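You operate a simulated robot arm through the tools that you are given. There is no shell and no other tool.

You are at the controls of a simulated robot arm. One attempt, no reset.

Task
Leak-test the orange cap on the rig and sort it by its result.
Fine: tighten the collar, pump to about 6 bar, press MEASURE once; a drop over 0.3 bar goes to the MEND tray, else READY; release open before the collar is freed.

Only the result counts: the job must be done as asked and must still hold three seconds after the hand-in. Knocking over, shifting, dropping, spilling or breaking anything else fails it. Lids that push on must go on centred and level and be pressed home; caps that screw on are set level and turned clockwise until they are tight.

Robot
A 7-joint arm with a two-finger parallel gripper, fixed in place. Base frame: the origin is at the foot of the arm, x ahead of it, y to its left, z up. Units: mm, rad, N and s.
Its first joint turns from -2.601 to 2.601 rad. Payload 3.43 kg.
Tool frame: the origin (TCP) lies between the finger pads and is the grasp point; the fingertips stand 30 mm ahead of it; z points along the fingers, y is the line along which they close. The gripper opens to 94 mm. The fingers are 28 mm wide and 10 mm thick; the gripper's body (50 by 96 mm) begins 55 mm behind the TCP.
Orientation is that of the tool frame in the base frame, as a unit quaternion [w, x, y, z]. With the fingers straight down and closing along the base's y, the tool's x points along the base's -x, its y along +y and its z along -z.

Tools
- The arm moves only by the tool jog_arm. Its arguments are lists of equal length, an entry for each row: "jaw": the opening, from 0 (shut) to 1 (fully open); "delta_pos": the shift along the tool's x, y, z in units of 30 mm (1.0 is 30 mm), a list of three; "rotation": the turn, a rotation vector about the tool's x, y, z in units of 4 degrees (1.0 is 4 degrees), a list of three. In form: {"jaw": [jaw, ...], "delta_pos": [[x, y, z], ...], "rotation": [[ax, ay, az], ...]}. A call has 1 to 20 rows; each row shifts and turns the commanded pose from where the row before left it, along the tool's axes as they then stand. A call with a number of a shift or a turn outside -1 to 1 is refused whole. Each row takes 0.2 s and may step no farther than 50 mm and 0.15 rad from the row before; otherwise, or with a gripper value out of range, the whole call is refused. A pose out of reach is approached as far as the arm can. The call stops where the force on the tool passes 90 N (or 10 N more than at its start, if that is more) or the arm is blocked; 0.2 s more then pass. The fingers move at their own pace (about 45 mm/s each) and stop on an object; they squeeze with about 41 N. The grip force told is the motor's: it shows also when the fingers shut on nothing. Time passes only in rows, and 0.2 s behind the last, so rows that do not move let the fingers close. The reply holds the time, the measured pose of the TCP, the force on the tool along the base axes, the opening and the grip force, in the units named above and with some noise, with the torque about the TCP (base axes, N m) and any sound that the robot's microphone picked up, and new pictures: "show" is both (left out), scene, wrist or none.
- Cameras (640 x 400 px; columns grow to the right, rows downward): "scene" is fixed at [44.7, 651.2, 1564.1]; the picture's right is [0.24, -0.97, 0.00], its down [-0.68, -0.17, -0.71] and it looks along [0.69, 0.17, -0.70] (base axes); focal length 310 px, centre (320, 200). "wrist" rides on the gripper at [76, 14, -102] in the tool frame; the picture's right is [-0.18, 0.98, 0.00], its down [-0.75, -0.14, -0.64] and it looks along [-0.63, -0.12, 0.77] (tool axes); focal length 243 px, centre (320, 200). There is no depth. A picture from a camera that has moved, and an enlarged one, comes with that camera's place and axes in the base frame and with its lens. The place of the scene camera against the robot may be out by one fixed shift of up to 12 mm in any direction.
- zoom(camera, box): a new picture of the part [left, top, right, bottom] of that camera's present view, enlarged. No time passes.
- close_job(): hands the job in; it is judged then, once.

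Nothing tells you positions but the pictures and the camera data. Unless the task says otherwise, let go and move clear before handing in.

The tools are called after "Emit:" as name(argument=value, ...) on one line, values as JSON. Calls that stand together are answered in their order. jog_arm: Moves the arm, as the interface text tells. Its arguments: {"type":"object","properties":{"jaw":{"type":"array","items":{"type":"number"}},"delta_pos":{"type":"array","items":{"type":"array","items":{"type":"number"}}},"rotation":{"type":"array","items":{"type":"array","items":{"type":"number"}}},"show":{"type":"string","enum":["both","scene","wrist","none"]}},"required":["jaw","delta_pos","rotation"]} The other tools are called the same way: zoom (camera, box) takes an enlarged picture of a part of a camera's view; close_job () hands the job in.

At the start:

```text
time_s: 0.0
eef_pos: [712.7, 683.7, 1242.7]
tcp_rot: [0.001, 0.0, 1.0, -0.001]
force: [0.7, 0.8, -0.5]
ft_torque: [0.02, 0.02, 0.01]
width: 94.0
finger_force: 0.2
```

scene: 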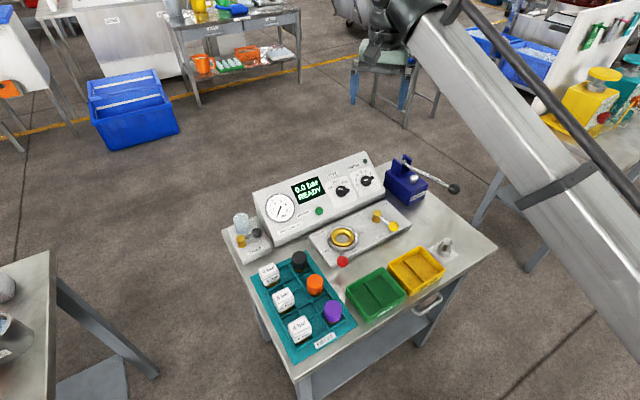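
wrist: 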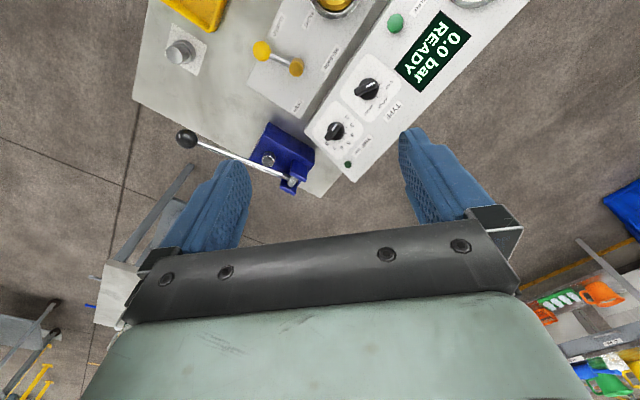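

I see a leak-test rig on a trolley: a panel with gauge, display, knobs, a fixture with a golden ring, a blue pump with lever, green and yellow trays, and a teal tray with caps. I'll zoom in to read the labels before moving.

Emit:
zoom(camera="scene", box=[220, 140, 380, 240])

Emit:
zoom(camera="scene", box=[320, 140, 480, 240])

Emit:
zoom(camera="scene", box=[230, 230, 390, 370])

Emit:
zoom(camera="scene", box=[320, 220, 480, 330])

Emit:
zoom(camera="wrist", box=[140, 0, 540, 200])

```text
4.00 times, centred on (300, 190) of scene
camera zoom: at [44.7, 651.2, 1564.1], right [0.24, -0.97, 0.0], down [-0.68, -0.17, -0.71], along [0.69, 0.17, -0.7], focal length 1241 px, centre (400, 240)
```

zoom: 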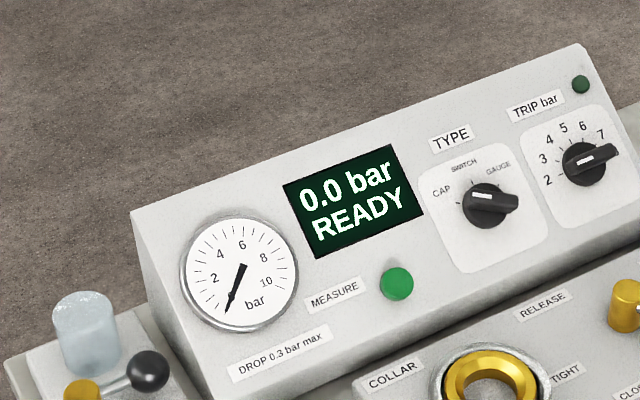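

```text
4.00 times, centred on (400, 190) of scene
camera zoom: at [44.7, 651.2, 1564.1], right [0.24, -0.97, 0.0], down [-0.68, -0.17, -0.71], along [0.69, 0.17, -0.7], focal length 1241 px, centre (0, 240)
```

zoom: 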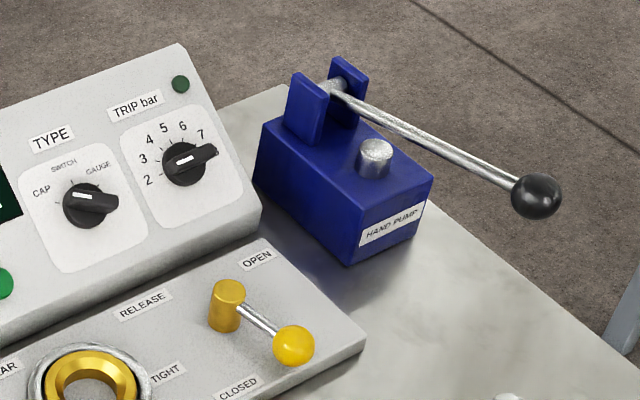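

```text
2.86 times, centred on (310, 300) of scene
camera zoom: at [44.7, 651.2, 1564.1], right [0.24, -0.97, 0.0], down [-0.68, -0.17, -0.71], along [0.69, 0.17, -0.7], focal length 886 px, centre (349, -86)
```

zoom: 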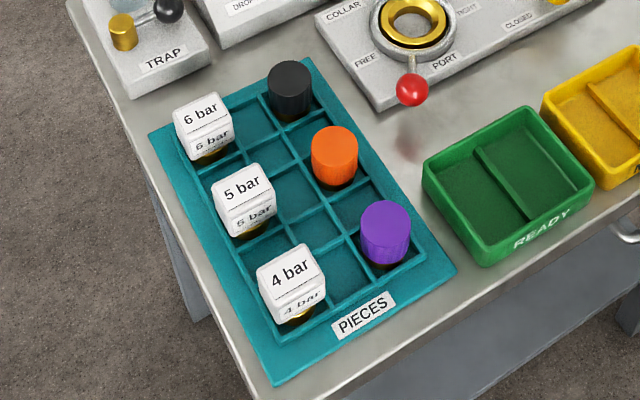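

```text
3.64 times, centred on (400, 275) of scene
camera zoom: at [44.7, 651.2, 1564.1], right [0.24, -0.97, 0.0], down [-0.68, -0.17, -0.71], along [0.69, 0.17, -0.7], focal length 1128 px, centre (29, -73)
```

zoom: 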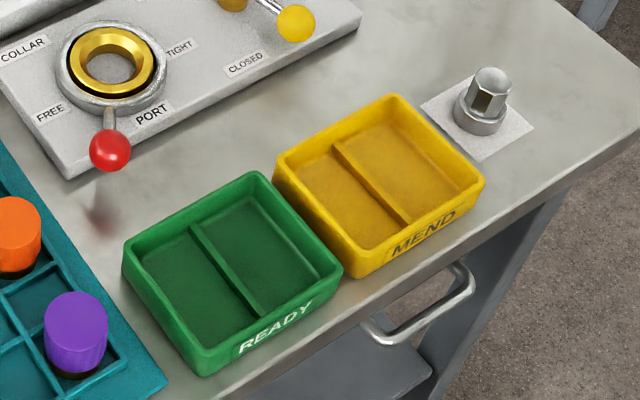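

```text
1.60 times, centred on (340, 100) of wrist
camera zoom: at [636.5, 697.7, 1344.9], right [0.18, 0.98, 0.0], down [0.75, -0.14, 0.64], along [0.63, -0.12, -0.77], focal length 388 px, centre (288, 360)
```

zoom: 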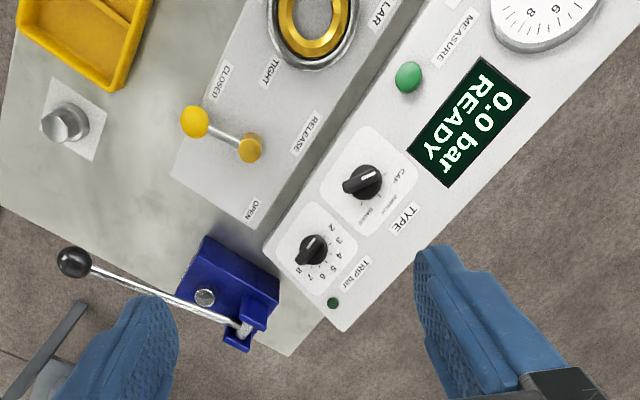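

Emit:
zoom(camera="wrist", box=[310, 60, 420, 180])

Emit:
zoom(camera="scene", box=[320, 155, 390, 210])

Emit:
zoom(camera="scene", box=[220, 200, 300, 260])

Emit:
zoom(camera="scene", box=[300, 195, 420, 275])

Emit:
zoom(camera="scene", box=[280, 240, 360, 330])

```text
3.33 times, centred on (365, 120) of wrist
camera zoom: at [636.5, 697.7, 1344.9], right [0.18, 0.98, 0.0], down [0.75, -0.14, 0.64], along [0.63, -0.12, -0.77], focal length 809 px, centre (170, 467)
```

zoom: 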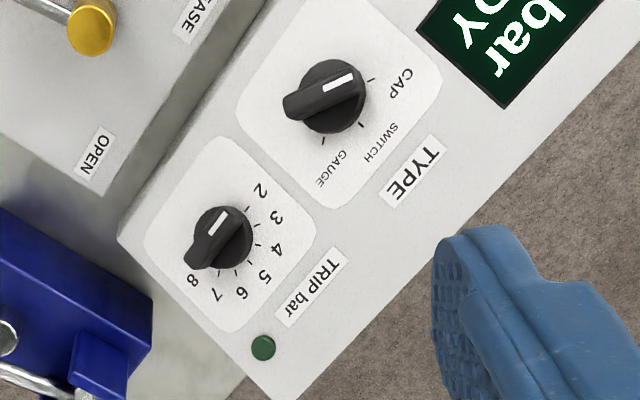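

```text
7.27 times, centred on (355, 182) of scene
camera zoom: at [44.7, 651.2, 1564.1], right [0.24, -0.97, 0.0], down [-0.68, -0.17, -0.71], along [0.69, 0.17, -0.7], focal length 2256 px, centre (66, 327)
```

zoom: 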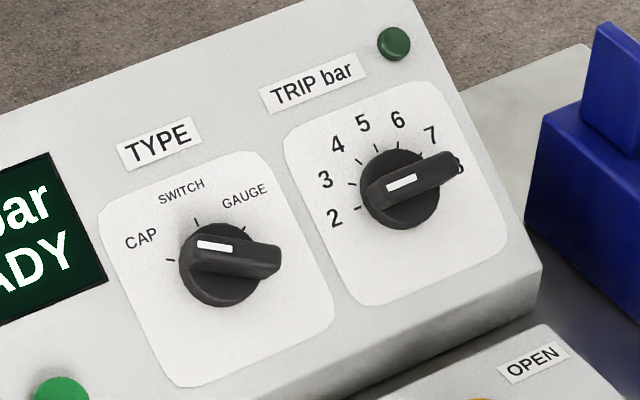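

```text
6.67 times, centred on (260, 230) of scene
camera zoom: at [44.7, 651.2, 1564.1], right [0.24, -0.97, 0.0], down [-0.68, -0.17, -0.71], along [0.69, 0.17, -0.7], focal length 2068 px, centre (720, 0)
```

zoom: 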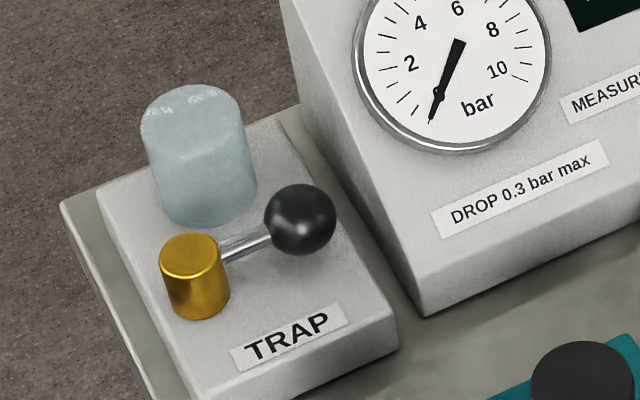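

```text
5.00 times, centred on (360, 235) of scene
camera zoom: at [44.7, 651.2, 1564.1], right [0.24, -0.97, 0.0], down [-0.68, -0.17, -0.71], along [0.69, 0.17, -0.7], focal length 1551 px, centre (120, 25)
```

zoom: 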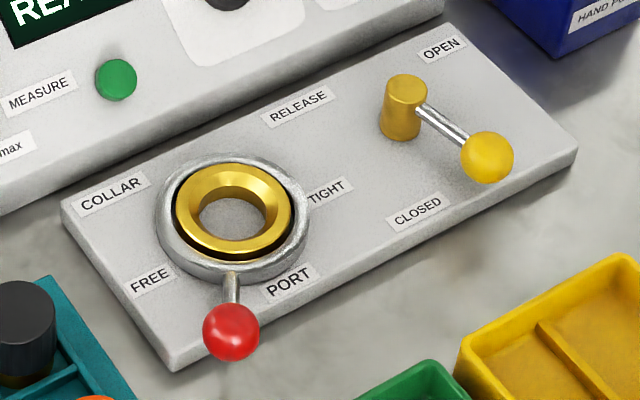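

```text
4.44 times, centred on (320, 285) of scene
camera zoom: at [44.7, 651.2, 1564.1], right [0.24, -0.97, 0.0], down [-0.68, -0.17, -0.71], along [0.69, 0.17, -0.7], focal length 1379 px, centre (320, -178)
```

zoom: 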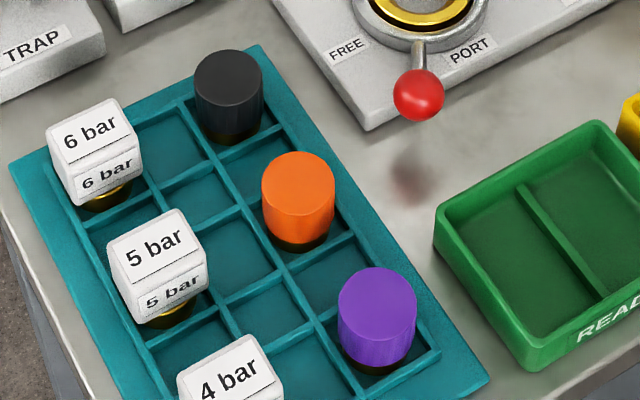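

The TYPE knob's white mark points at CAP, TRIP is at 2, and the display says READY. The collar lever (red ball) looks to be at FREE and the release lever at CLOSED. I take the orange cap to be at about (452, 764), so I'll turn the gripper to line up with the rig and move above the cap for a closer look.

Emit:
jog_arm(jaw=[1, 1, 1, 1, 1, 1, 1, 1, 1, 1, 1, 1, 1, 1, 1, 1, 1, 1, 1, 1], delta_pos=[[0, 0, 0.58], [0, 0, 0.58], [0, 0, 0.58], [0, 0, 0.58], [0, 0, 0.58], [0, 0, 0.58], [0, 0, 0.58], [0, 0, 0.58], [0, 0, 0.58], [0, 0, 0.58], [0, 0, 0.58], [0.55, 0.99, 0], [0.55, 0.99, 0], [0.55, 0.99, 0], [0.55, 0.99, 0], [0.55, 0.99, 0], [0.55, 0.99, 0], [0.55, 0.99, 0], [0.55, 0.99, 0], [0, 0, 0]], rotation=[[0, 0, -1], [0, 0, -1], [0, 0, -1], [0, 0, -1], [0, 0, -1], [0, 0, -1], [0, 0, -1], [0, 0, -1], [0, 0, -1], [0, 0, -1], [0, 0, -1], [0, 0, 0], [0, 0, 0], [0, 0, 0], [0, 0, 0], [0, 0, 0], [0, 0, 0], [0, 0, 0], [0, 0, 0], [0, 0, 0]], show="both")

```text
time_s: 4.2
eef_pos: [451.5, 762.0, 1052.2]
tcp_rot: [-0.001, -0.375, 0.927, 0.0]
force: [0.8, -0.6, 0.4]
ft_torque: [0.0, 0.01, -0.01]
width: 94.1
finger_force: 0.1
camera wrist: at [387.0, 719.2, 1154.5], right [-0.55, 0.84, 0.0], down [0.64, 0.42, 0.64], along [0.54, 0.35, -0.77], focal length 243 px, centre (320, 200)
```

scene: 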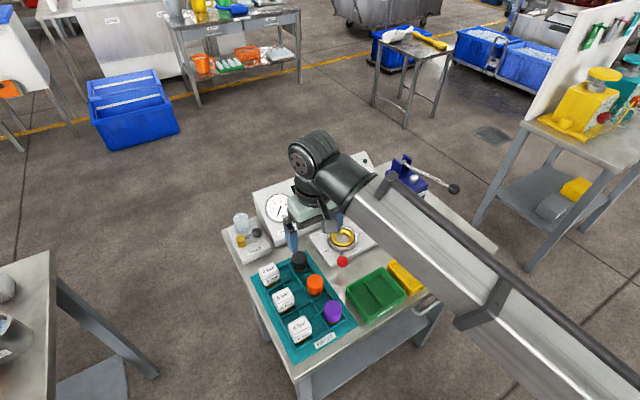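
wrist: 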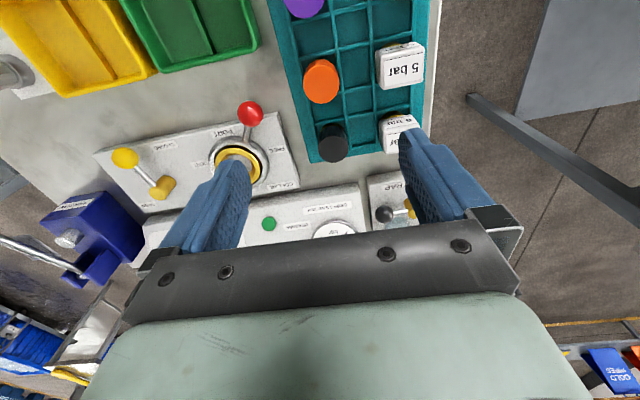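

Emit:
zoom(camera="wrist", box=[260, 0, 460, 170])

Emit:
zoom(camera="wrist", box=[80, 80, 320, 240])

Emit:
zoom(camera="scene", box=[285, 250, 345, 310])

```text
2.35 times, centred on (360, 85) of wrist
camera zoom: at [387.0, 719.2, 1154.5], right [-0.55, 0.84, 0.0], down [0.64, 0.42, 0.64], along [0.54, 0.35, -0.77], focal length 571 px, centre (226, 471)
```

zoom: 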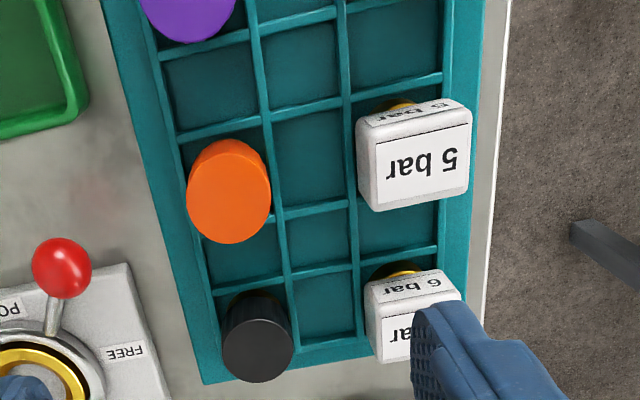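

```text
2.50 times, centred on (200, 160) of wrist
camera zoom: at [387.0, 719.2, 1154.5], right [-0.55, 0.84, 0.0], down [0.64, 0.42, 0.64], along [0.54, 0.35, -0.77], focal length 606 px, centre (620, 300)
```

zoom: 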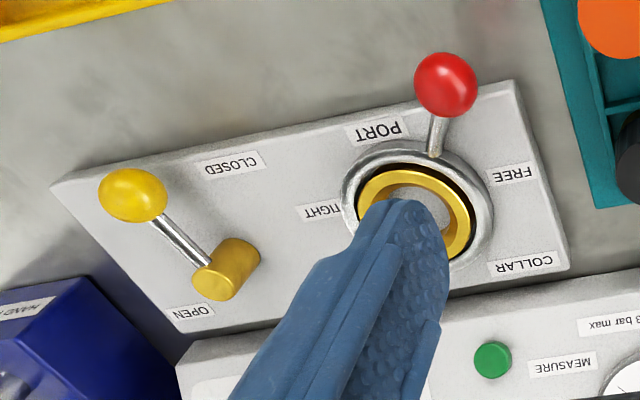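

```text
6.67 times, centred on (315, 280) of scene
camera zoom: at [44.7, 651.2, 1564.1], right [0.24, -0.97, 0.0], down [-0.68, -0.17, -0.71], along [0.69, 0.17, -0.7], focal length 2068 px, centre (353, -333)
```

zoom: 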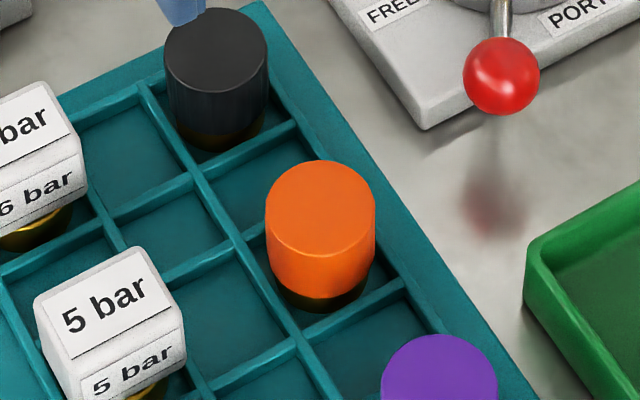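

Emit:
zoom(camera="scene", box=[315, 215, 375, 275])

Emit:
zoom(camera="scene", box=[255, 255, 335, 355])

Emit:
zoom(camera="wrist", box=[200, 80, 320, 200])

```text
6.67 times, centred on (345, 245) of scene
camera zoom: at [44.7, 651.2, 1564.1], right [0.24, -0.97, 0.0], down [-0.68, -0.17, -0.71], along [0.69, 0.17, -0.7], focal length 2068 px, centre (153, -100)
```

zoom: 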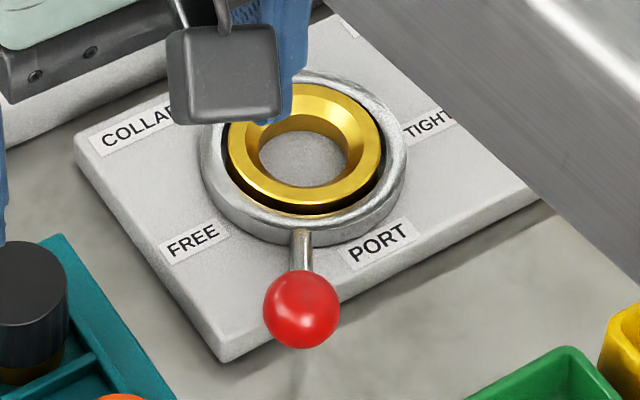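

```text
4.00 times, centred on (295, 305) of scene
camera zoom: at [44.7, 651.2, 1564.1], right [0.24, -0.97, 0.0], down [-0.68, -0.17, -0.71], along [0.69, 0.17, -0.7], focal length 1241 px, centre (420, -220)
```

zoom: 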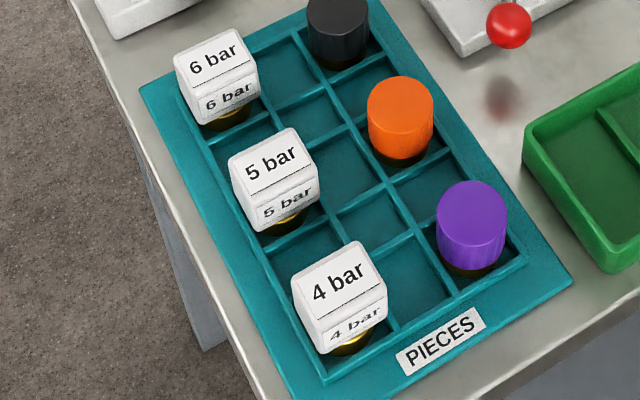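

```text
3.33 times, centred on (260, 140) of wrist
camera zoom: at [387.0, 719.2, 1154.5], right [-0.55, 0.84, 0.0], down [0.64, 0.42, 0.64], along [0.54, 0.35, -0.77], focal length 809 px, centre (520, 400)
```

zoom: 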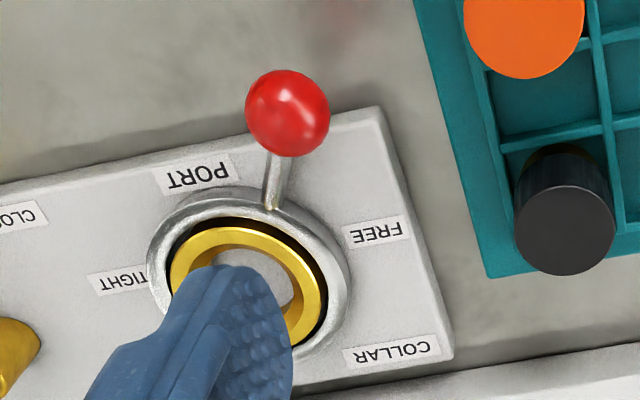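

The orange cap's top is at about (448, 761, 856), and the port is at about (615, 721) with its collar lever on the FREE side. I'll come down to just above the cap with the jaws partly closed and check the alignment.

Emit:
jog_arm(jaw=[0.75, 0.75, 0.75, 0.75, 0.75, 0.75, 0.75], delta_pos=[[0.107, 0.047, 0.8], [0, 0, 0.8], [0, 0, 0.8], [0, 0, 0.8], [0, 0, 0.8], [0, 0, 0.8], [0, 0, 0.2]], rotation=[[0, 0, 0], [0, 0, 0], [0, 0, 0], [0, 0, 0], [0, 0, 0], [0, 0, 0], [0, 0, 0]], show="both")

```text
time_s: 5.8
eef_pos: [451.2, 762.6, 900.1]
tcp_rot: [0.001, -0.374, 0.927, 0.0]
force: [-0.3, 0.7, -0.2]
ft_torque: [0.0, 0.02, 0.01]
width: 70.3
finger_force: 0.1
camera wrist: at [385.5, 719.6, 1002.3], right [-0.55, 0.83, 0.0], down [0.64, 0.42, 0.64], along [0.54, 0.35, -0.77], focal length 243 px, centre (320, 200)
```

scene: 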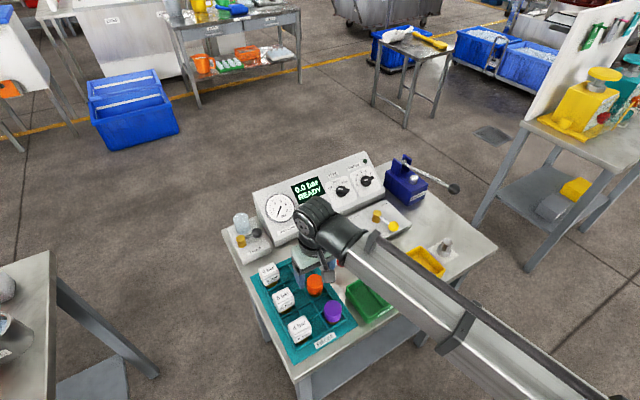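
wrist: 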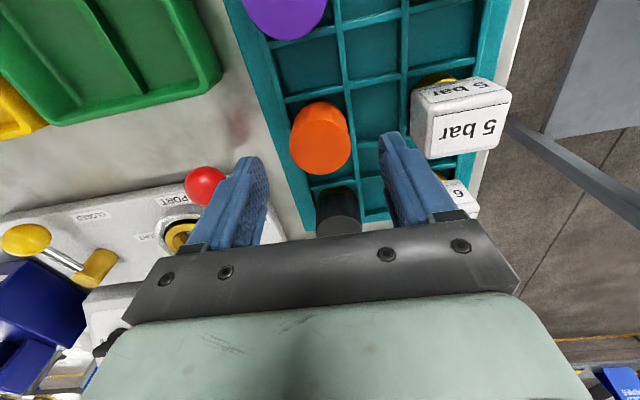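

Emit:
zoom(camera="wrist", box=[260, 80, 420, 200])

Emit:
zoom(camera="scene", box=[290, 240, 350, 310])

```text
3.33 times, centred on (340, 140) of wrist
camera zoom: at [385.5, 719.6, 1002.3], right [-0.55, 0.83, 0.0], down [0.64, 0.42, 0.64], along [0.54, 0.35, -0.77], focal length 809 px, centre (253, 400)
```

zoom: 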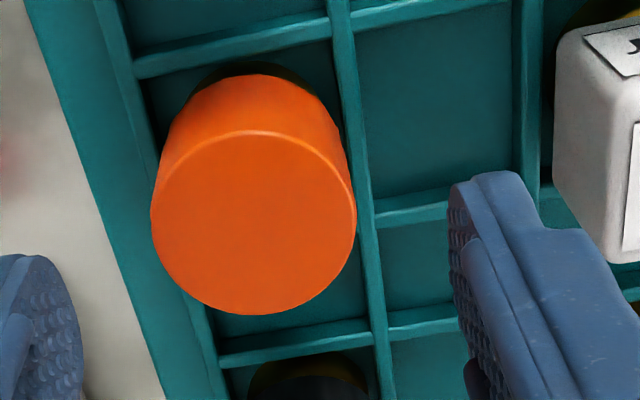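

```text
5.71 times, centred on (320, 275) of scene
camera zoom: at [44.7, 651.2, 1564.1], right [0.24, -0.97, 0.0], down [-0.68, -0.17, -0.71], along [0.69, 0.17, -0.7], focal length 1773 px, centre (320, -229)
```

zoom: 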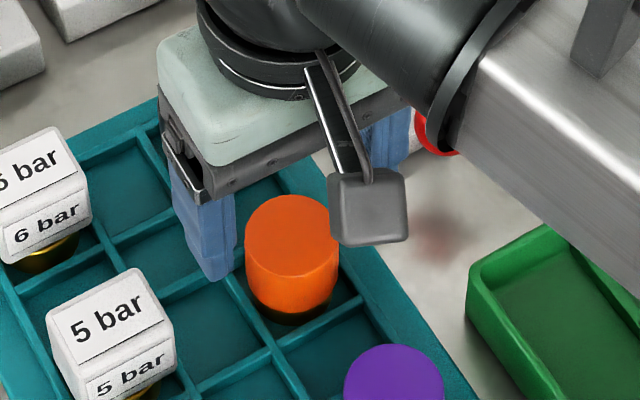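

The cap's top is 40 mm ahead of the TCP and 3 mm off along tool x. I'll correct that, come down so the fingertips reach 26 mm below the cap's top, and close.

Emit:
jog_arm(jaw=[0.75, 0.75, 0.75, 0.3, 0.3, 0.3, 0.3], delta_pos=[[0.103, 0.01, 0.6], [0, 0, 0.6], [0, 0, 0], [0, 0, 0], [0, 0, 0], [0, 0, 0], [0, 0, 0]], rotation=[[0, 0, 0], [0, 0, 0], [0, 0, 0], [0, 0, 0], [0, 0, 0], [0, 0, 0], [0, 0, 0]], show="both")

```text
time_s: 7.4
eef_pos: [448.9, 760.4, 864.5]
tcp_rot: [0.0, -0.374, 0.927, 0.0]
force: [0.0, 0.0, 0.3]
ft_torque: [-0.01, -0.01, -0.01]
width: 40.7
finger_force: 40.7
camera wrist: at [383.0, 717.6, 967.2], right [-0.55, 0.83, 0.0], down [0.64, 0.42, 0.64], along [0.54, 0.35, -0.77], focal length 243 px, centre (320, 200)
```

scene: 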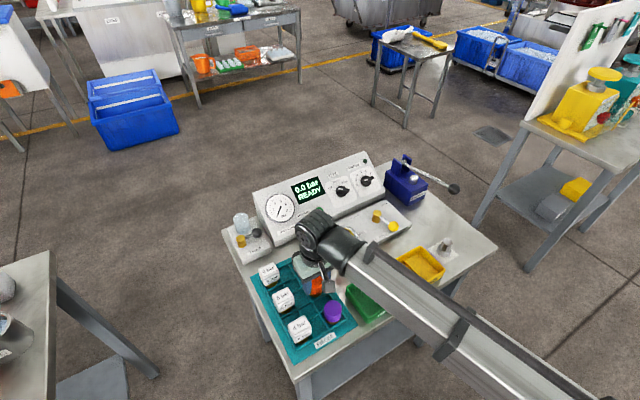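
wrist: 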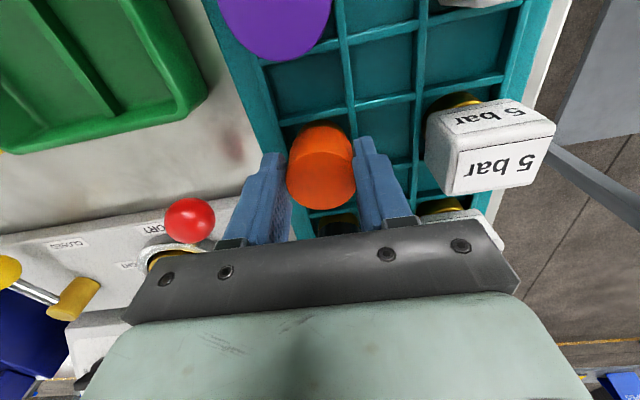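

Cap gripped (40.7 mm wide, full grip force). I'll lift it straight up about 108 mm, carry it above the port and look.

Emit:
jog_arm(jaw=[0.3, 0.3, 0.3, 0.3, 0.3, 0.3, 0.3, 0.3, 0.3, 0.3], delta_pos=[[0, 0, -0.9], [0, 0, -0.9], [0, 0, -0.9], [0, 0, -0.9], [-0.615, -0.956, 0], [-0.615, -0.956, 0], [-0.615, -0.956, 0], [-0.615, -0.956, 0], [-0.615, -0.956, 0], [0, 0, 0]], rotation=[[0, 0, 0], [0, 0, 0], [0, 0, 0], [0, 0, 0], [0, 0, 0], [0, 0, 0], [0, 0, 0], [0, 0, 0], [0, 0, 0], [0, 0, 0]], show="both")

```text
time_s: 9.6
eef_pos: [613.8, 718.8, 974.5]
tcp_rot: [0.0, -0.374, 0.927, 0.0]
force: [0.3, -0.3, -0.6]
ft_torque: [-0.01, 0.0, -0.03]
width: 40.7
finger_force: 41.0
camera wrist: at [548.3, 676.3, 1076.5], right [-0.55, 0.83, 0.0], down [0.64, 0.42, 0.64], along [0.54, 0.35, -0.77], focal length 243 px, centre (320, 200)
```

scene: 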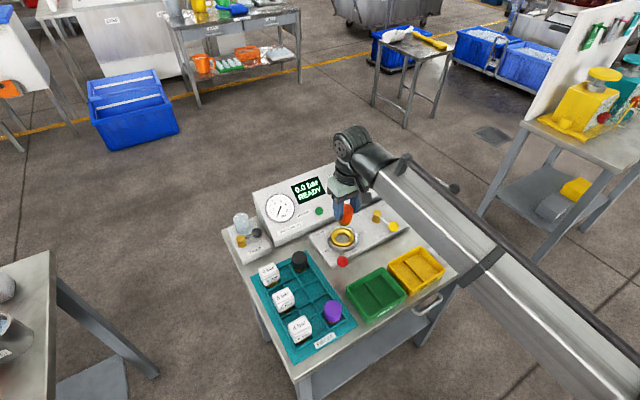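
wrist: 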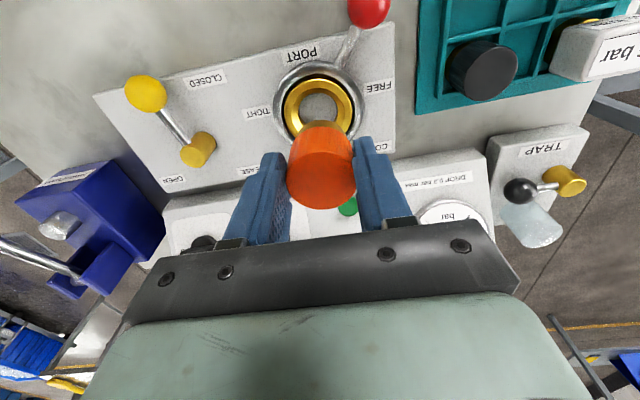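

Emit:
zoom(camera="wrist", box=[230, 0, 430, 220])

Emit:
zoom(camera="scene", box=[310, 190, 390, 270])

Emit:
zoom(camera="wrist", box=[80, 30, 320, 220])

```text
1.82 times, centred on (330, 110) of wrist
camera zoom: at [548.3, 676.3, 1076.5], right [-0.55, 0.83, 0.0], down [0.64, 0.42, 0.64], along [0.54, 0.35, -0.77], focal length 441 px, centre (302, 364)
```

zoom: 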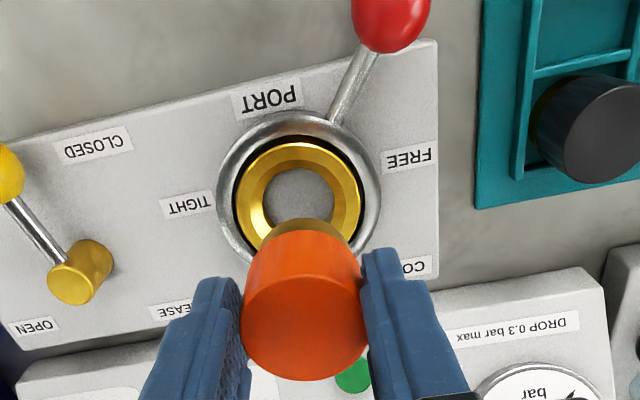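

```text
5.00 times, centred on (350, 230) of scene
camera zoom: at [44.7, 651.2, 1564.1], right [0.24, -0.97, 0.0], down [-0.68, -0.17, -0.71], along [0.69, 0.17, -0.7], focal length 1551 px, centre (170, 50)
```

zoom: 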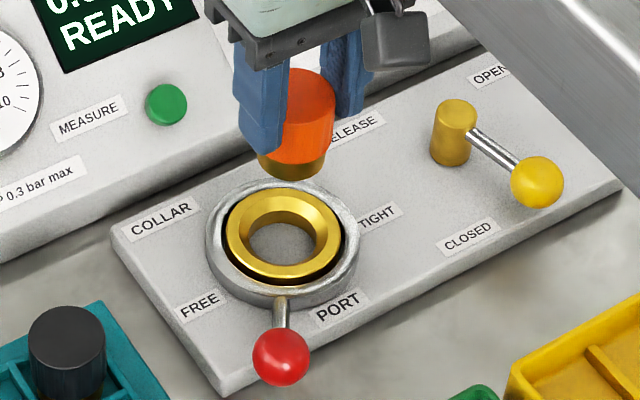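

```text
2.11 times, centred on (200, 125) of wrist
camera zoom: at [548.3, 676.3, 1076.5], right [-0.55, 0.83, 0.0], down [0.64, 0.42, 0.64], along [0.54, 0.35, -0.77], focal length 511 px, centre (573, 358)
```

zoom: 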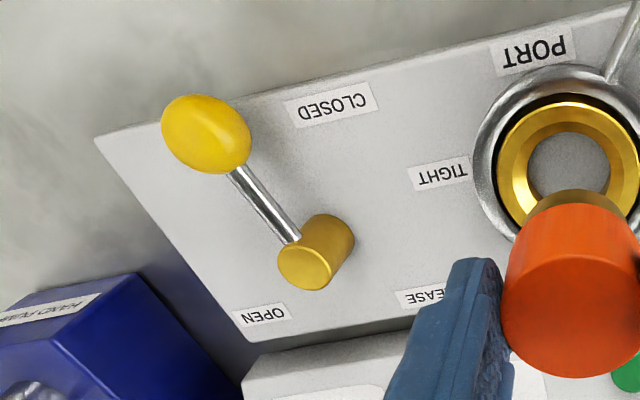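

The cap with its gold stub is held above the port. To find the port's centre precisely I'll shift 70 mm sideways so the cap stops hiding it.

Emit:
jog_arm(jaw=[0.3, 0.3, 0.3, 0.3], delta_pos=[[0, 0.8, 0], [0, 0.8, 0], [0, 0.734, 0], [0, 0, 0]], rotation=[[0, 0, 0], [0, 0, 0], [0, 0, 0], [0, 0, 0]], show="wrist")

Emit:
zoom(camera="wrist", box=[140, 40, 340, 170])

Emit:
zoom(camera="wrist", box=[200, 60, 290, 150])

```text
time_s: 10.6
eef_pos: [563.0, 772.8, 973.7]
tcp_rot: [-0.001, -0.375, 0.927, -0.001]
force: [-0.5, 0.3, -0.2]
ft_torque: [0.0, 0.0, -0.01]
width: 40.5
finger_force: 41.3
camera wrist: at [498.1, 728.5, 1075.6], right [-0.55, 0.83, 0.0], down [0.64, 0.42, 0.64], along [0.54, 0.35, -0.77], focal length 243 px, centre (320, 200)
```

wrist: 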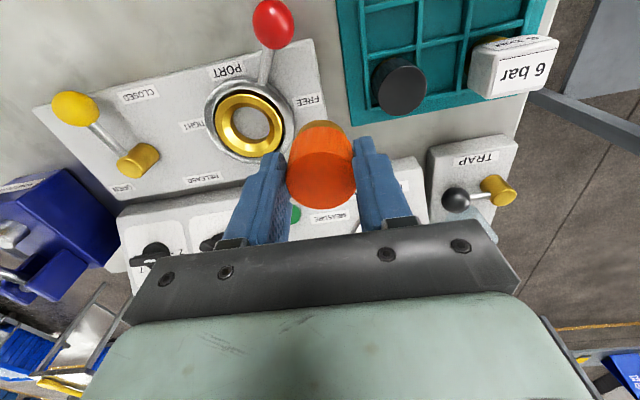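

```text
3.08 times, centred on (240, 105) of wrist
camera zoom: at [498.1, 728.5, 1075.6], right [-0.55, 0.83, 0.0], down [0.64, 0.42, 0.64], along [0.54, 0.35, -0.77], focal length 746 px, centre (566, 492)
```

zoom: 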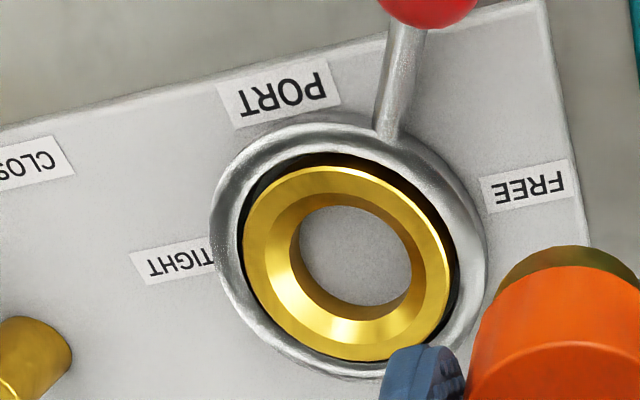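

```text
4.44 times, centred on (245, 105) of wrist
camera zoom: at [498.1, 728.5, 1075.6], right [-0.55, 0.83, 0.0], down [0.64, 0.42, 0.64], along [0.54, 0.35, -0.77], focal length 1078 px, centre (653, 622)
```

zoom: 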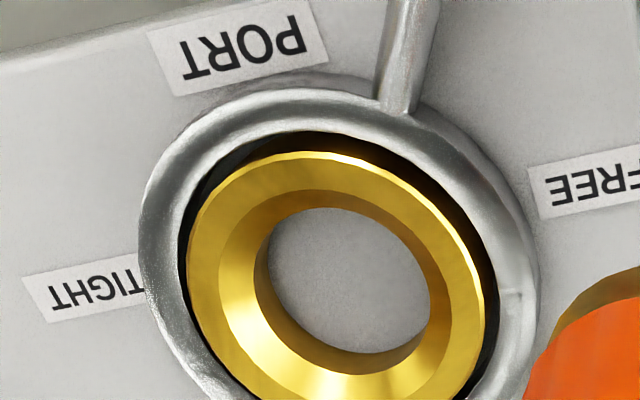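

Emit:
zoom(camera="wrist", box=[270, 100, 370, 220])

Emit:
zoom(camera="scene", box=[295, 190, 375, 270])

```text
3.33 times, centred on (320, 160) of wrist
camera zoom: at [498.1, 728.5, 1075.6], right [-0.55, 0.83, 0.0], down [0.64, 0.42, 0.64], along [0.54, 0.35, -0.77], focal length 809 px, centre (320, 333)
```

zoom: 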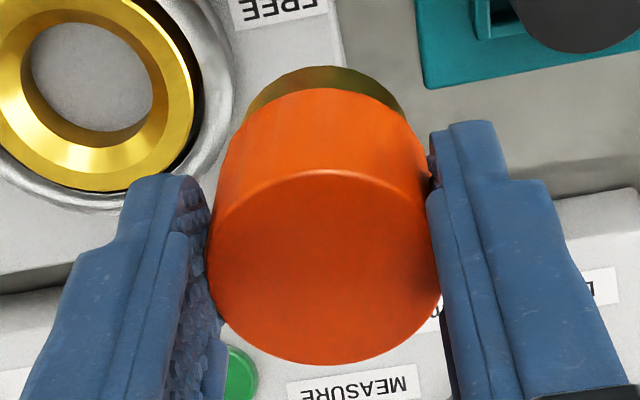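

```text
5.00 times, centred on (335, 230) of scene
camera zoom: at [44.7, 651.2, 1564.1], right [0.24, -0.97, 0.0], down [-0.68, -0.17, -0.71], along [0.69, 0.17, -0.7], focal length 1551 px, centre (245, 50)
```

zoom: 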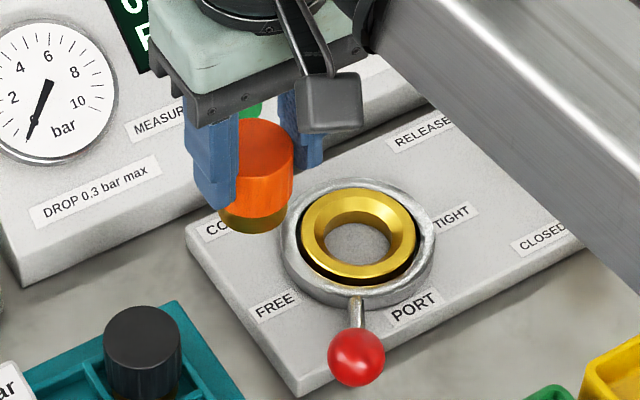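

The gold stub is about 33 mm wide and the port bore about 37 mm. Relative to the TCP, I need to shift -6.8 mm in tool x and -73.7 mm in tool y to centre over the port. I'll do that and come down until the stub is just above the rim.

Emit:
jog_arm(jaw=[0.3, 0.3, 0.3, 0.3, 0.3, 0.3, 0.3], delta_pos=[[-0.075, -0.82, 0], [-0.075, -0.82, 0], [-0.075, -0.817, 0], [0, 0, 0.7], [0, 0, 0.7], [0, 0, 0.6], [0, 0, 0]], rotation=[[0, 0, 0], [0, 0, 0], [0, 0, 0], [0, 0, 0], [0, 0, 0], [0, 0, 0], [0, 0, 0]], show="both")

Emit:
zoom(camera="wrist", box=[240, 60, 400, 220])

Emit:
zoom(camera="scene", box=[310, 190, 390, 270])

```text
time_s: 12.2
eef_pos: [620.0, 720.7, 913.1]
tcp_rot: [0.0, -0.375, 0.927, 0.0]
force: [0.0, 0.2, -0.7]
ft_torque: [0.0, 0.02, -0.04]
width: 40.5
finger_force: 40.7
camera wrist: at [555.3, 679.2, 1015.4], right [-0.55, 0.83, 0.0], down [0.64, 0.42, 0.64], along [0.54, 0.35, -0.77], focal length 243 px, centre (320, 200)
```

scene: 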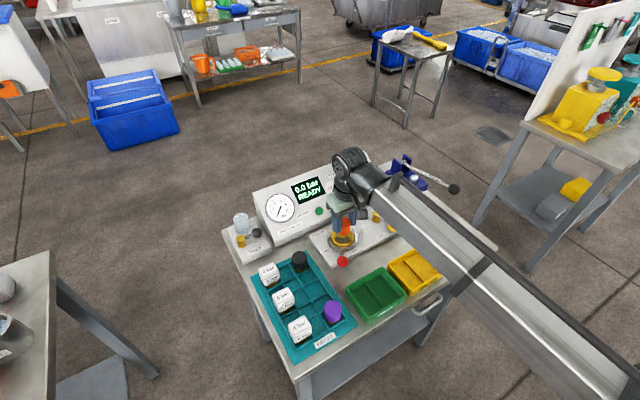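
wrist: 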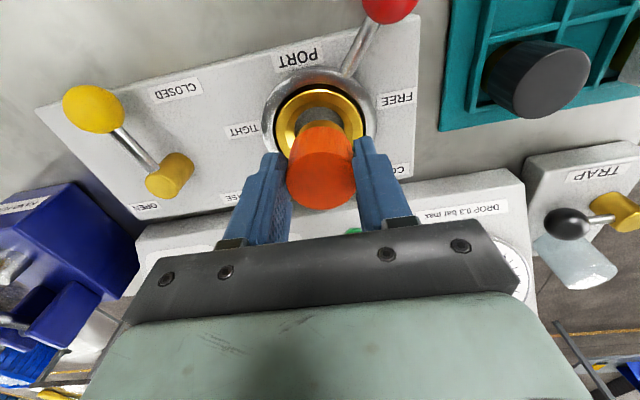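

```text
2.50 times, centred on (320, 140) of wrist
camera zoom: at [555.3, 679.2, 1015.4], right [-0.55, 0.83, 0.0], down [0.64, 0.42, 0.64], along [0.54, 0.35, -0.77], focal length 606 px, centre (320, 350)
```

zoom: 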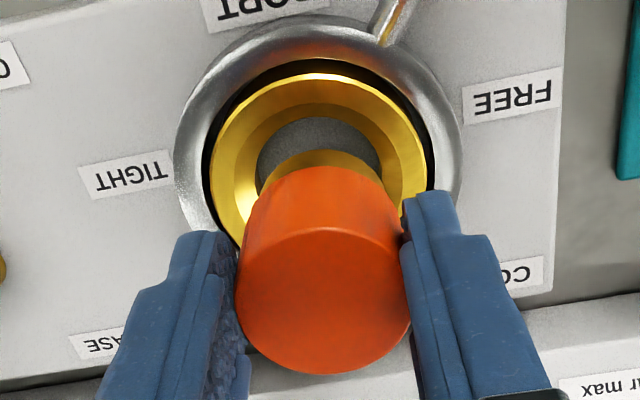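

```text
5.00 times, centred on (350, 230) of scene
camera zoom: at [44.7, 651.2, 1564.1], right [0.24, -0.97, 0.0], down [-0.68, -0.17, -0.71], along [0.69, 0.17, -0.7], focal length 1551 px, centre (170, 50)
```

zoom: 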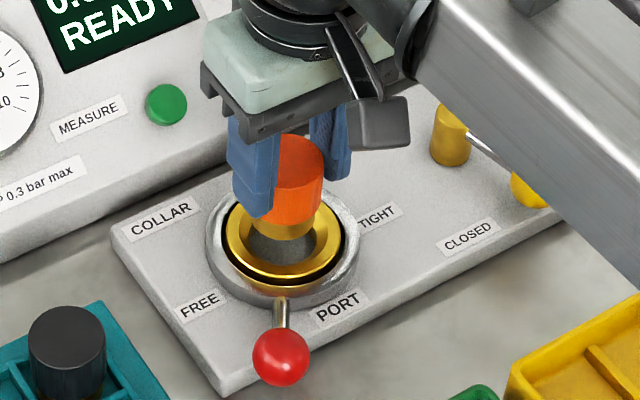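

Cap and port look aligned within about 1 mm. I'll lower it 22 mm so the stub enters the bore, and check the force.

Emit:
jog_arm(jaw=[0.3, 0.3, 0.3, 0.3], delta_pos=[[0, 0, 0.3], [0, 0, 0.25], [0, 0, 0.18], [0, 0, 0]], rotation=[[0, 0, 0], [0, 0, 0], [0, 0, 0], [0, 0, 0]], show="both")

Emit:
zoom(camera="wrist", box=[240, 60, 400, 220])

Emit:
zoom(camera="scene", box=[310, 190, 390, 270])

```text
time_s: 13.2
eef_pos: [620.8, 722.3, 891.0]
tcp_rot: [0.0, -0.374, 0.927, 0.0]
force: [0.7, 0.4, -1.6]
ft_torque: [0.02, -0.03, 0.02]
width: 40.5
finger_force: 40.7
camera wrist: at [555.1, 679.4, 993.9], right [-0.55, 0.83, 0.0], down [0.64, 0.42, 0.64], along [0.54, 0.35, -0.77], focal length 243 px, centre (320, 200)
```

scene: 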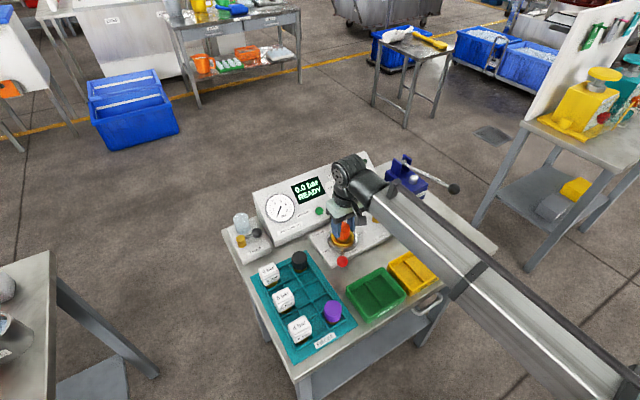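
wrist: 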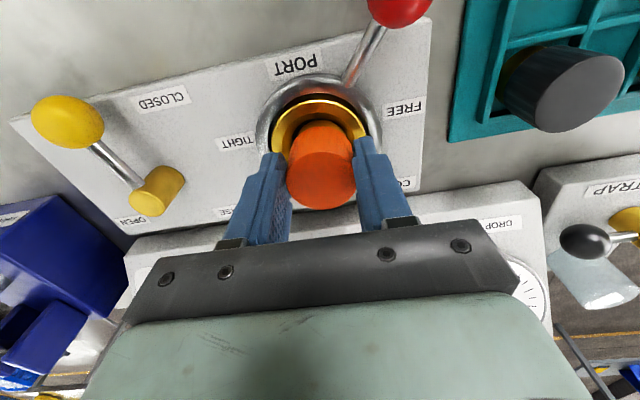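

```text
2.50 times, centred on (320, 140) of wrist
camera zoom: at [555.1, 679.4, 993.9], right [-0.55, 0.83, 0.0], down [0.64, 0.42, 0.64], along [0.54, 0.35, -0.77], focal length 606 px, centre (320, 350)
```

zoom: 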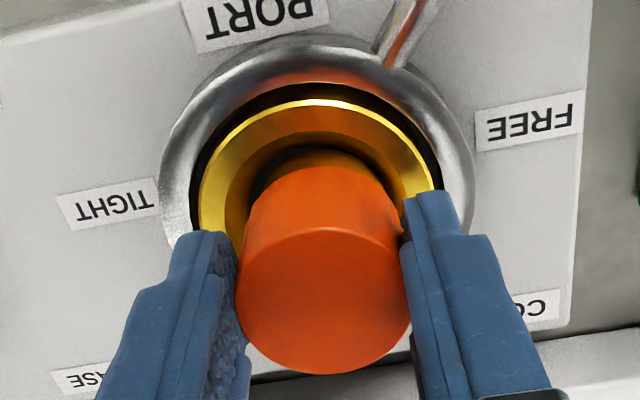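

```text
5.00 times, centred on (350, 230) of scene
camera zoom: at [44.7, 651.2, 1564.1], right [0.24, -0.97, 0.0], down [-0.68, -0.17, -0.71], along [0.69, 0.17, -0.7], focal length 1551 px, centre (170, 50)
```

zoom: 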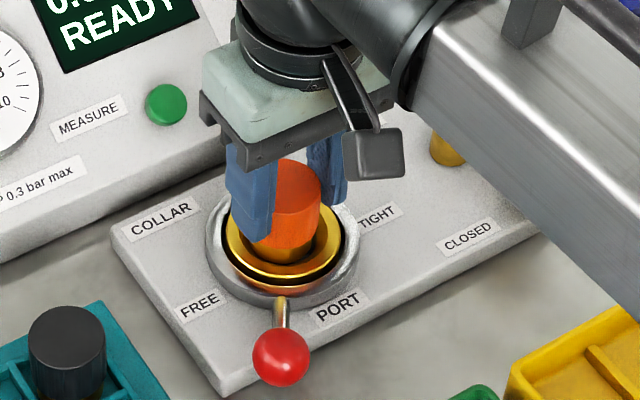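

Emit:
jog_arm(jaw=[0.3, 0.3, 0.3], delta_pos=[[0, 0, 0.1], [0, 0, 0.1], [0, 0, 0]], rotation=[[0, 0, 0], [0, 0, 0], [0, 0, 0]], show="wrist")

Emit:
zoom(camera="scene", box=[310, 190, 390, 270])

```text
time_s: 14.0
eef_pos: [621.5, 721.8, 886.8]
tcp_rot: [0.0, -0.374, 0.927, 0.001]
force: [1.6, -2.5, -0.4]
ft_torque: [-0.13, -0.04, -0.03]
width: 40.8
finger_force: 41.2
camera wrist: at [555.6, 679.5, 988.1], right [-0.55, 0.84, 0.0], down [0.64, 0.42, 0.64], along [0.54, 0.35, -0.77], focal length 243 px, centre (320, 200)
```

wrist: 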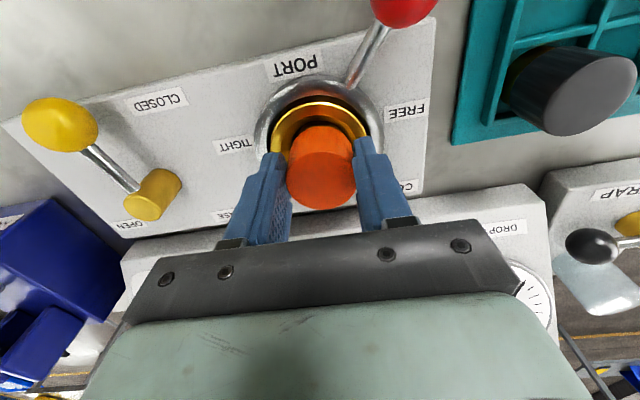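

```text
5.00 times, centred on (350, 230) of scene
camera zoom: at [44.7, 651.2, 1564.1], right [0.24, -0.97, 0.0], down [-0.68, -0.17, -0.71], along [0.69, 0.17, -0.7], focal length 1551 px, centre (170, 50)
```

zoom: 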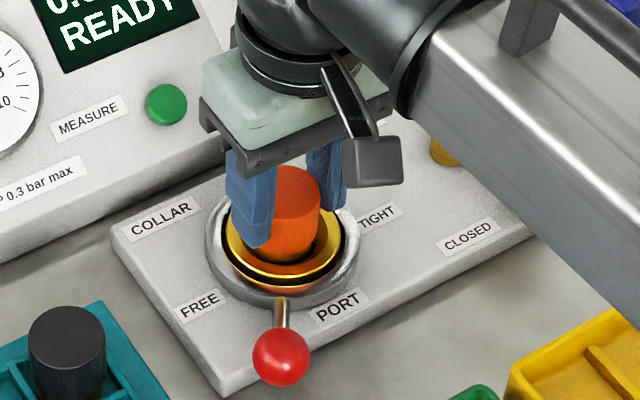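

Emit:
jog_arm(jaw=[0.3, 0.3, 0.3], delta_pos=[[0, -0.02, 0.1], [0, 0, 0.1], [0, 0, 0]], rotation=[[0, 0, 0], [0, 0, 0], [0, 0, 0]], show="wrist")

Emit:
zoom(camera="scene", box=[310, 190, 390, 270])

```text
time_s: 14.8
eef_pos: [620.8, 721.4, 878.9]
tcp_rot: [0.0, -0.375, 0.927, 0.0]
force: [1.2, -0.2, -1.9]
ft_torque: [0.01, 0.01, -0.05]
width: 40.6
finger_force: 40.9
camera wrist: at [555.6, 679.3, 981.6], right [-0.55, 0.83, 0.0], down [0.64, 0.42, 0.64], along [0.54, 0.35, -0.77], focal length 243 px, centre (320, 200)
```

wrist: 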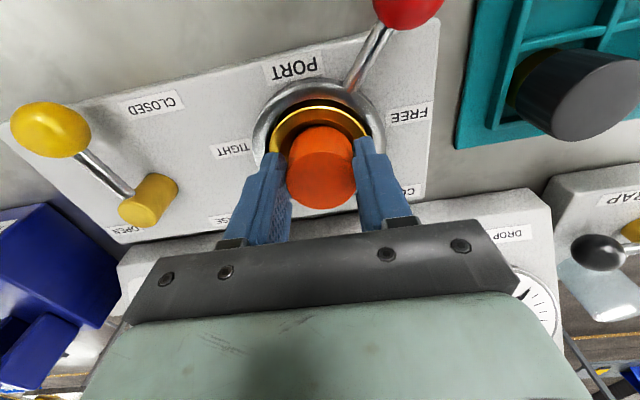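

```text
5.00 times, centred on (350, 230) of scene
camera zoom: at [44.7, 651.2, 1564.1], right [0.24, -0.97, 0.0], down [-0.68, -0.17, -0.71], along [0.69, 0.17, -0.7], focal length 1551 px, centre (170, 50)
```

zoom: 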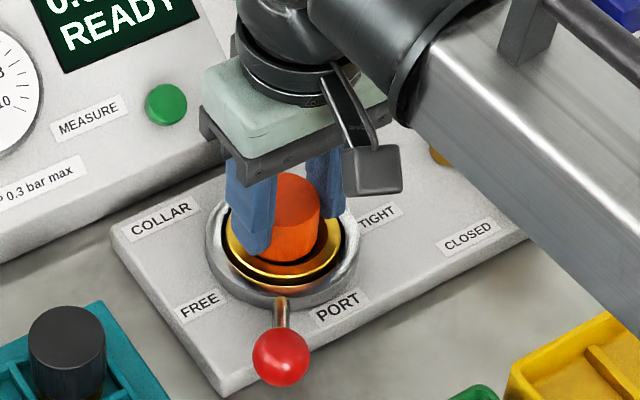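

The stub is in the bore with nearly no force. The fingertips are now near the gold rim, so I'll open just a few mm to let the cap seat, then raise the fingers.

Emit:
jog_arm(jaw=[0.47, 0.49, 0.49, 0.49, 0.49], delta_pos=[[0, 0, 0], [0, 0, 0], [0, 0, 0], [0, 0, -0.3], [0, 0, 0]], rotation=[[0, 0, 0], [0, 0, 0], [0, 0, 0], [0, 0, 0], [0, 0, 0]], show="both")

Emit:
zoom(camera="scene", box=[310, 190, 390, 270])

Emit:
zoom(camera="wrist", box=[240, 60, 400, 220])

```text
time_s: 16.0
eef_pos: [621.3, 720.5, 889.2]
tcp_rot: [0.001, -0.374, 0.927, 0.0]
force: [-0.3, 0.1, 0.1]
ft_torque: [-0.01, -0.01, -0.02]
width: 46.3
finger_force: 0.2
camera wrist: at [555.5, 678.8, 991.0], right [-0.55, 0.83, 0.0], down [0.64, 0.42, 0.64], along [0.54, 0.35, -0.77], focal length 243 px, centre (320, 200)
```

scene: 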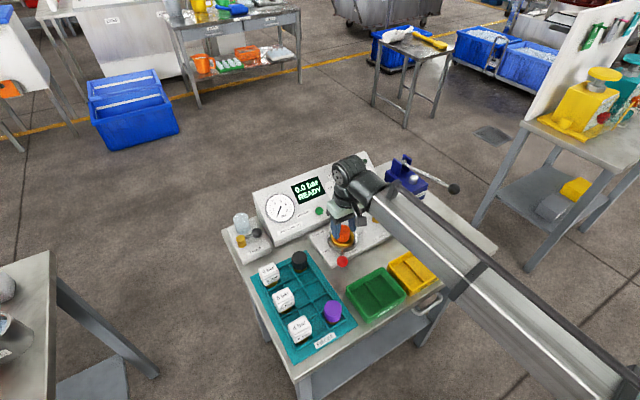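
wrist: 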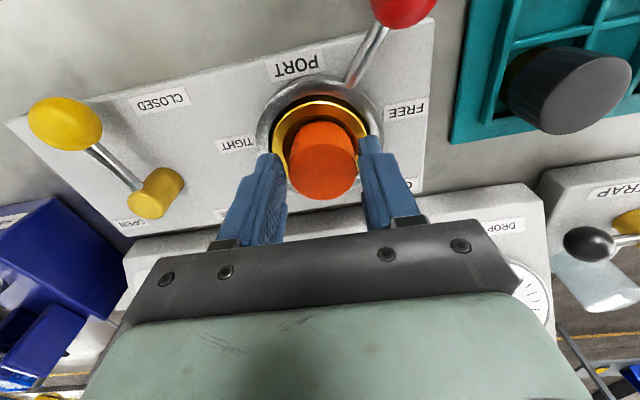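

```text
5.00 times, centred on (350, 230) of scene
camera zoom: at [44.7, 651.2, 1564.1], right [0.24, -0.97, 0.0], down [-0.68, -0.17, -0.71], along [0.69, 0.17, -0.7], focal length 1551 px, centre (170, 50)
```

zoom: 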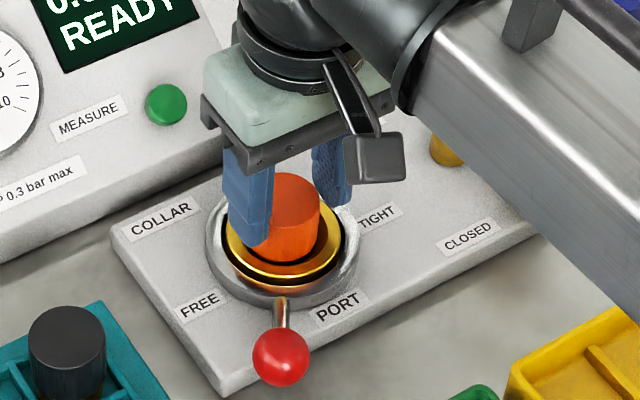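

```text
2.50 times, centred on (320, 140) of wrist
camera zoom: at [555.5, 678.8, 991.0], right [-0.55, 0.83, 0.0], down [0.64, 0.42, 0.64], along [0.54, 0.35, -0.77], focal length 606 px, centre (320, 350)
```

zoom: 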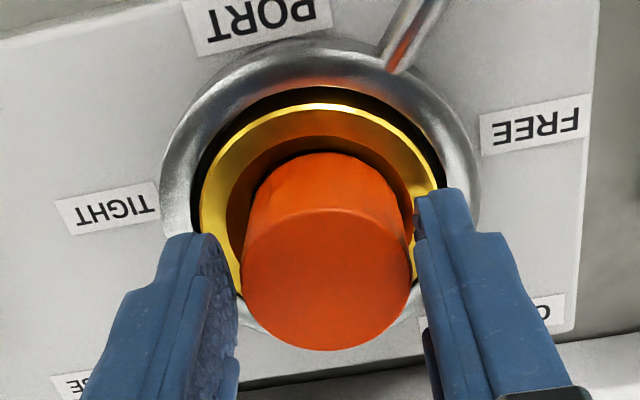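

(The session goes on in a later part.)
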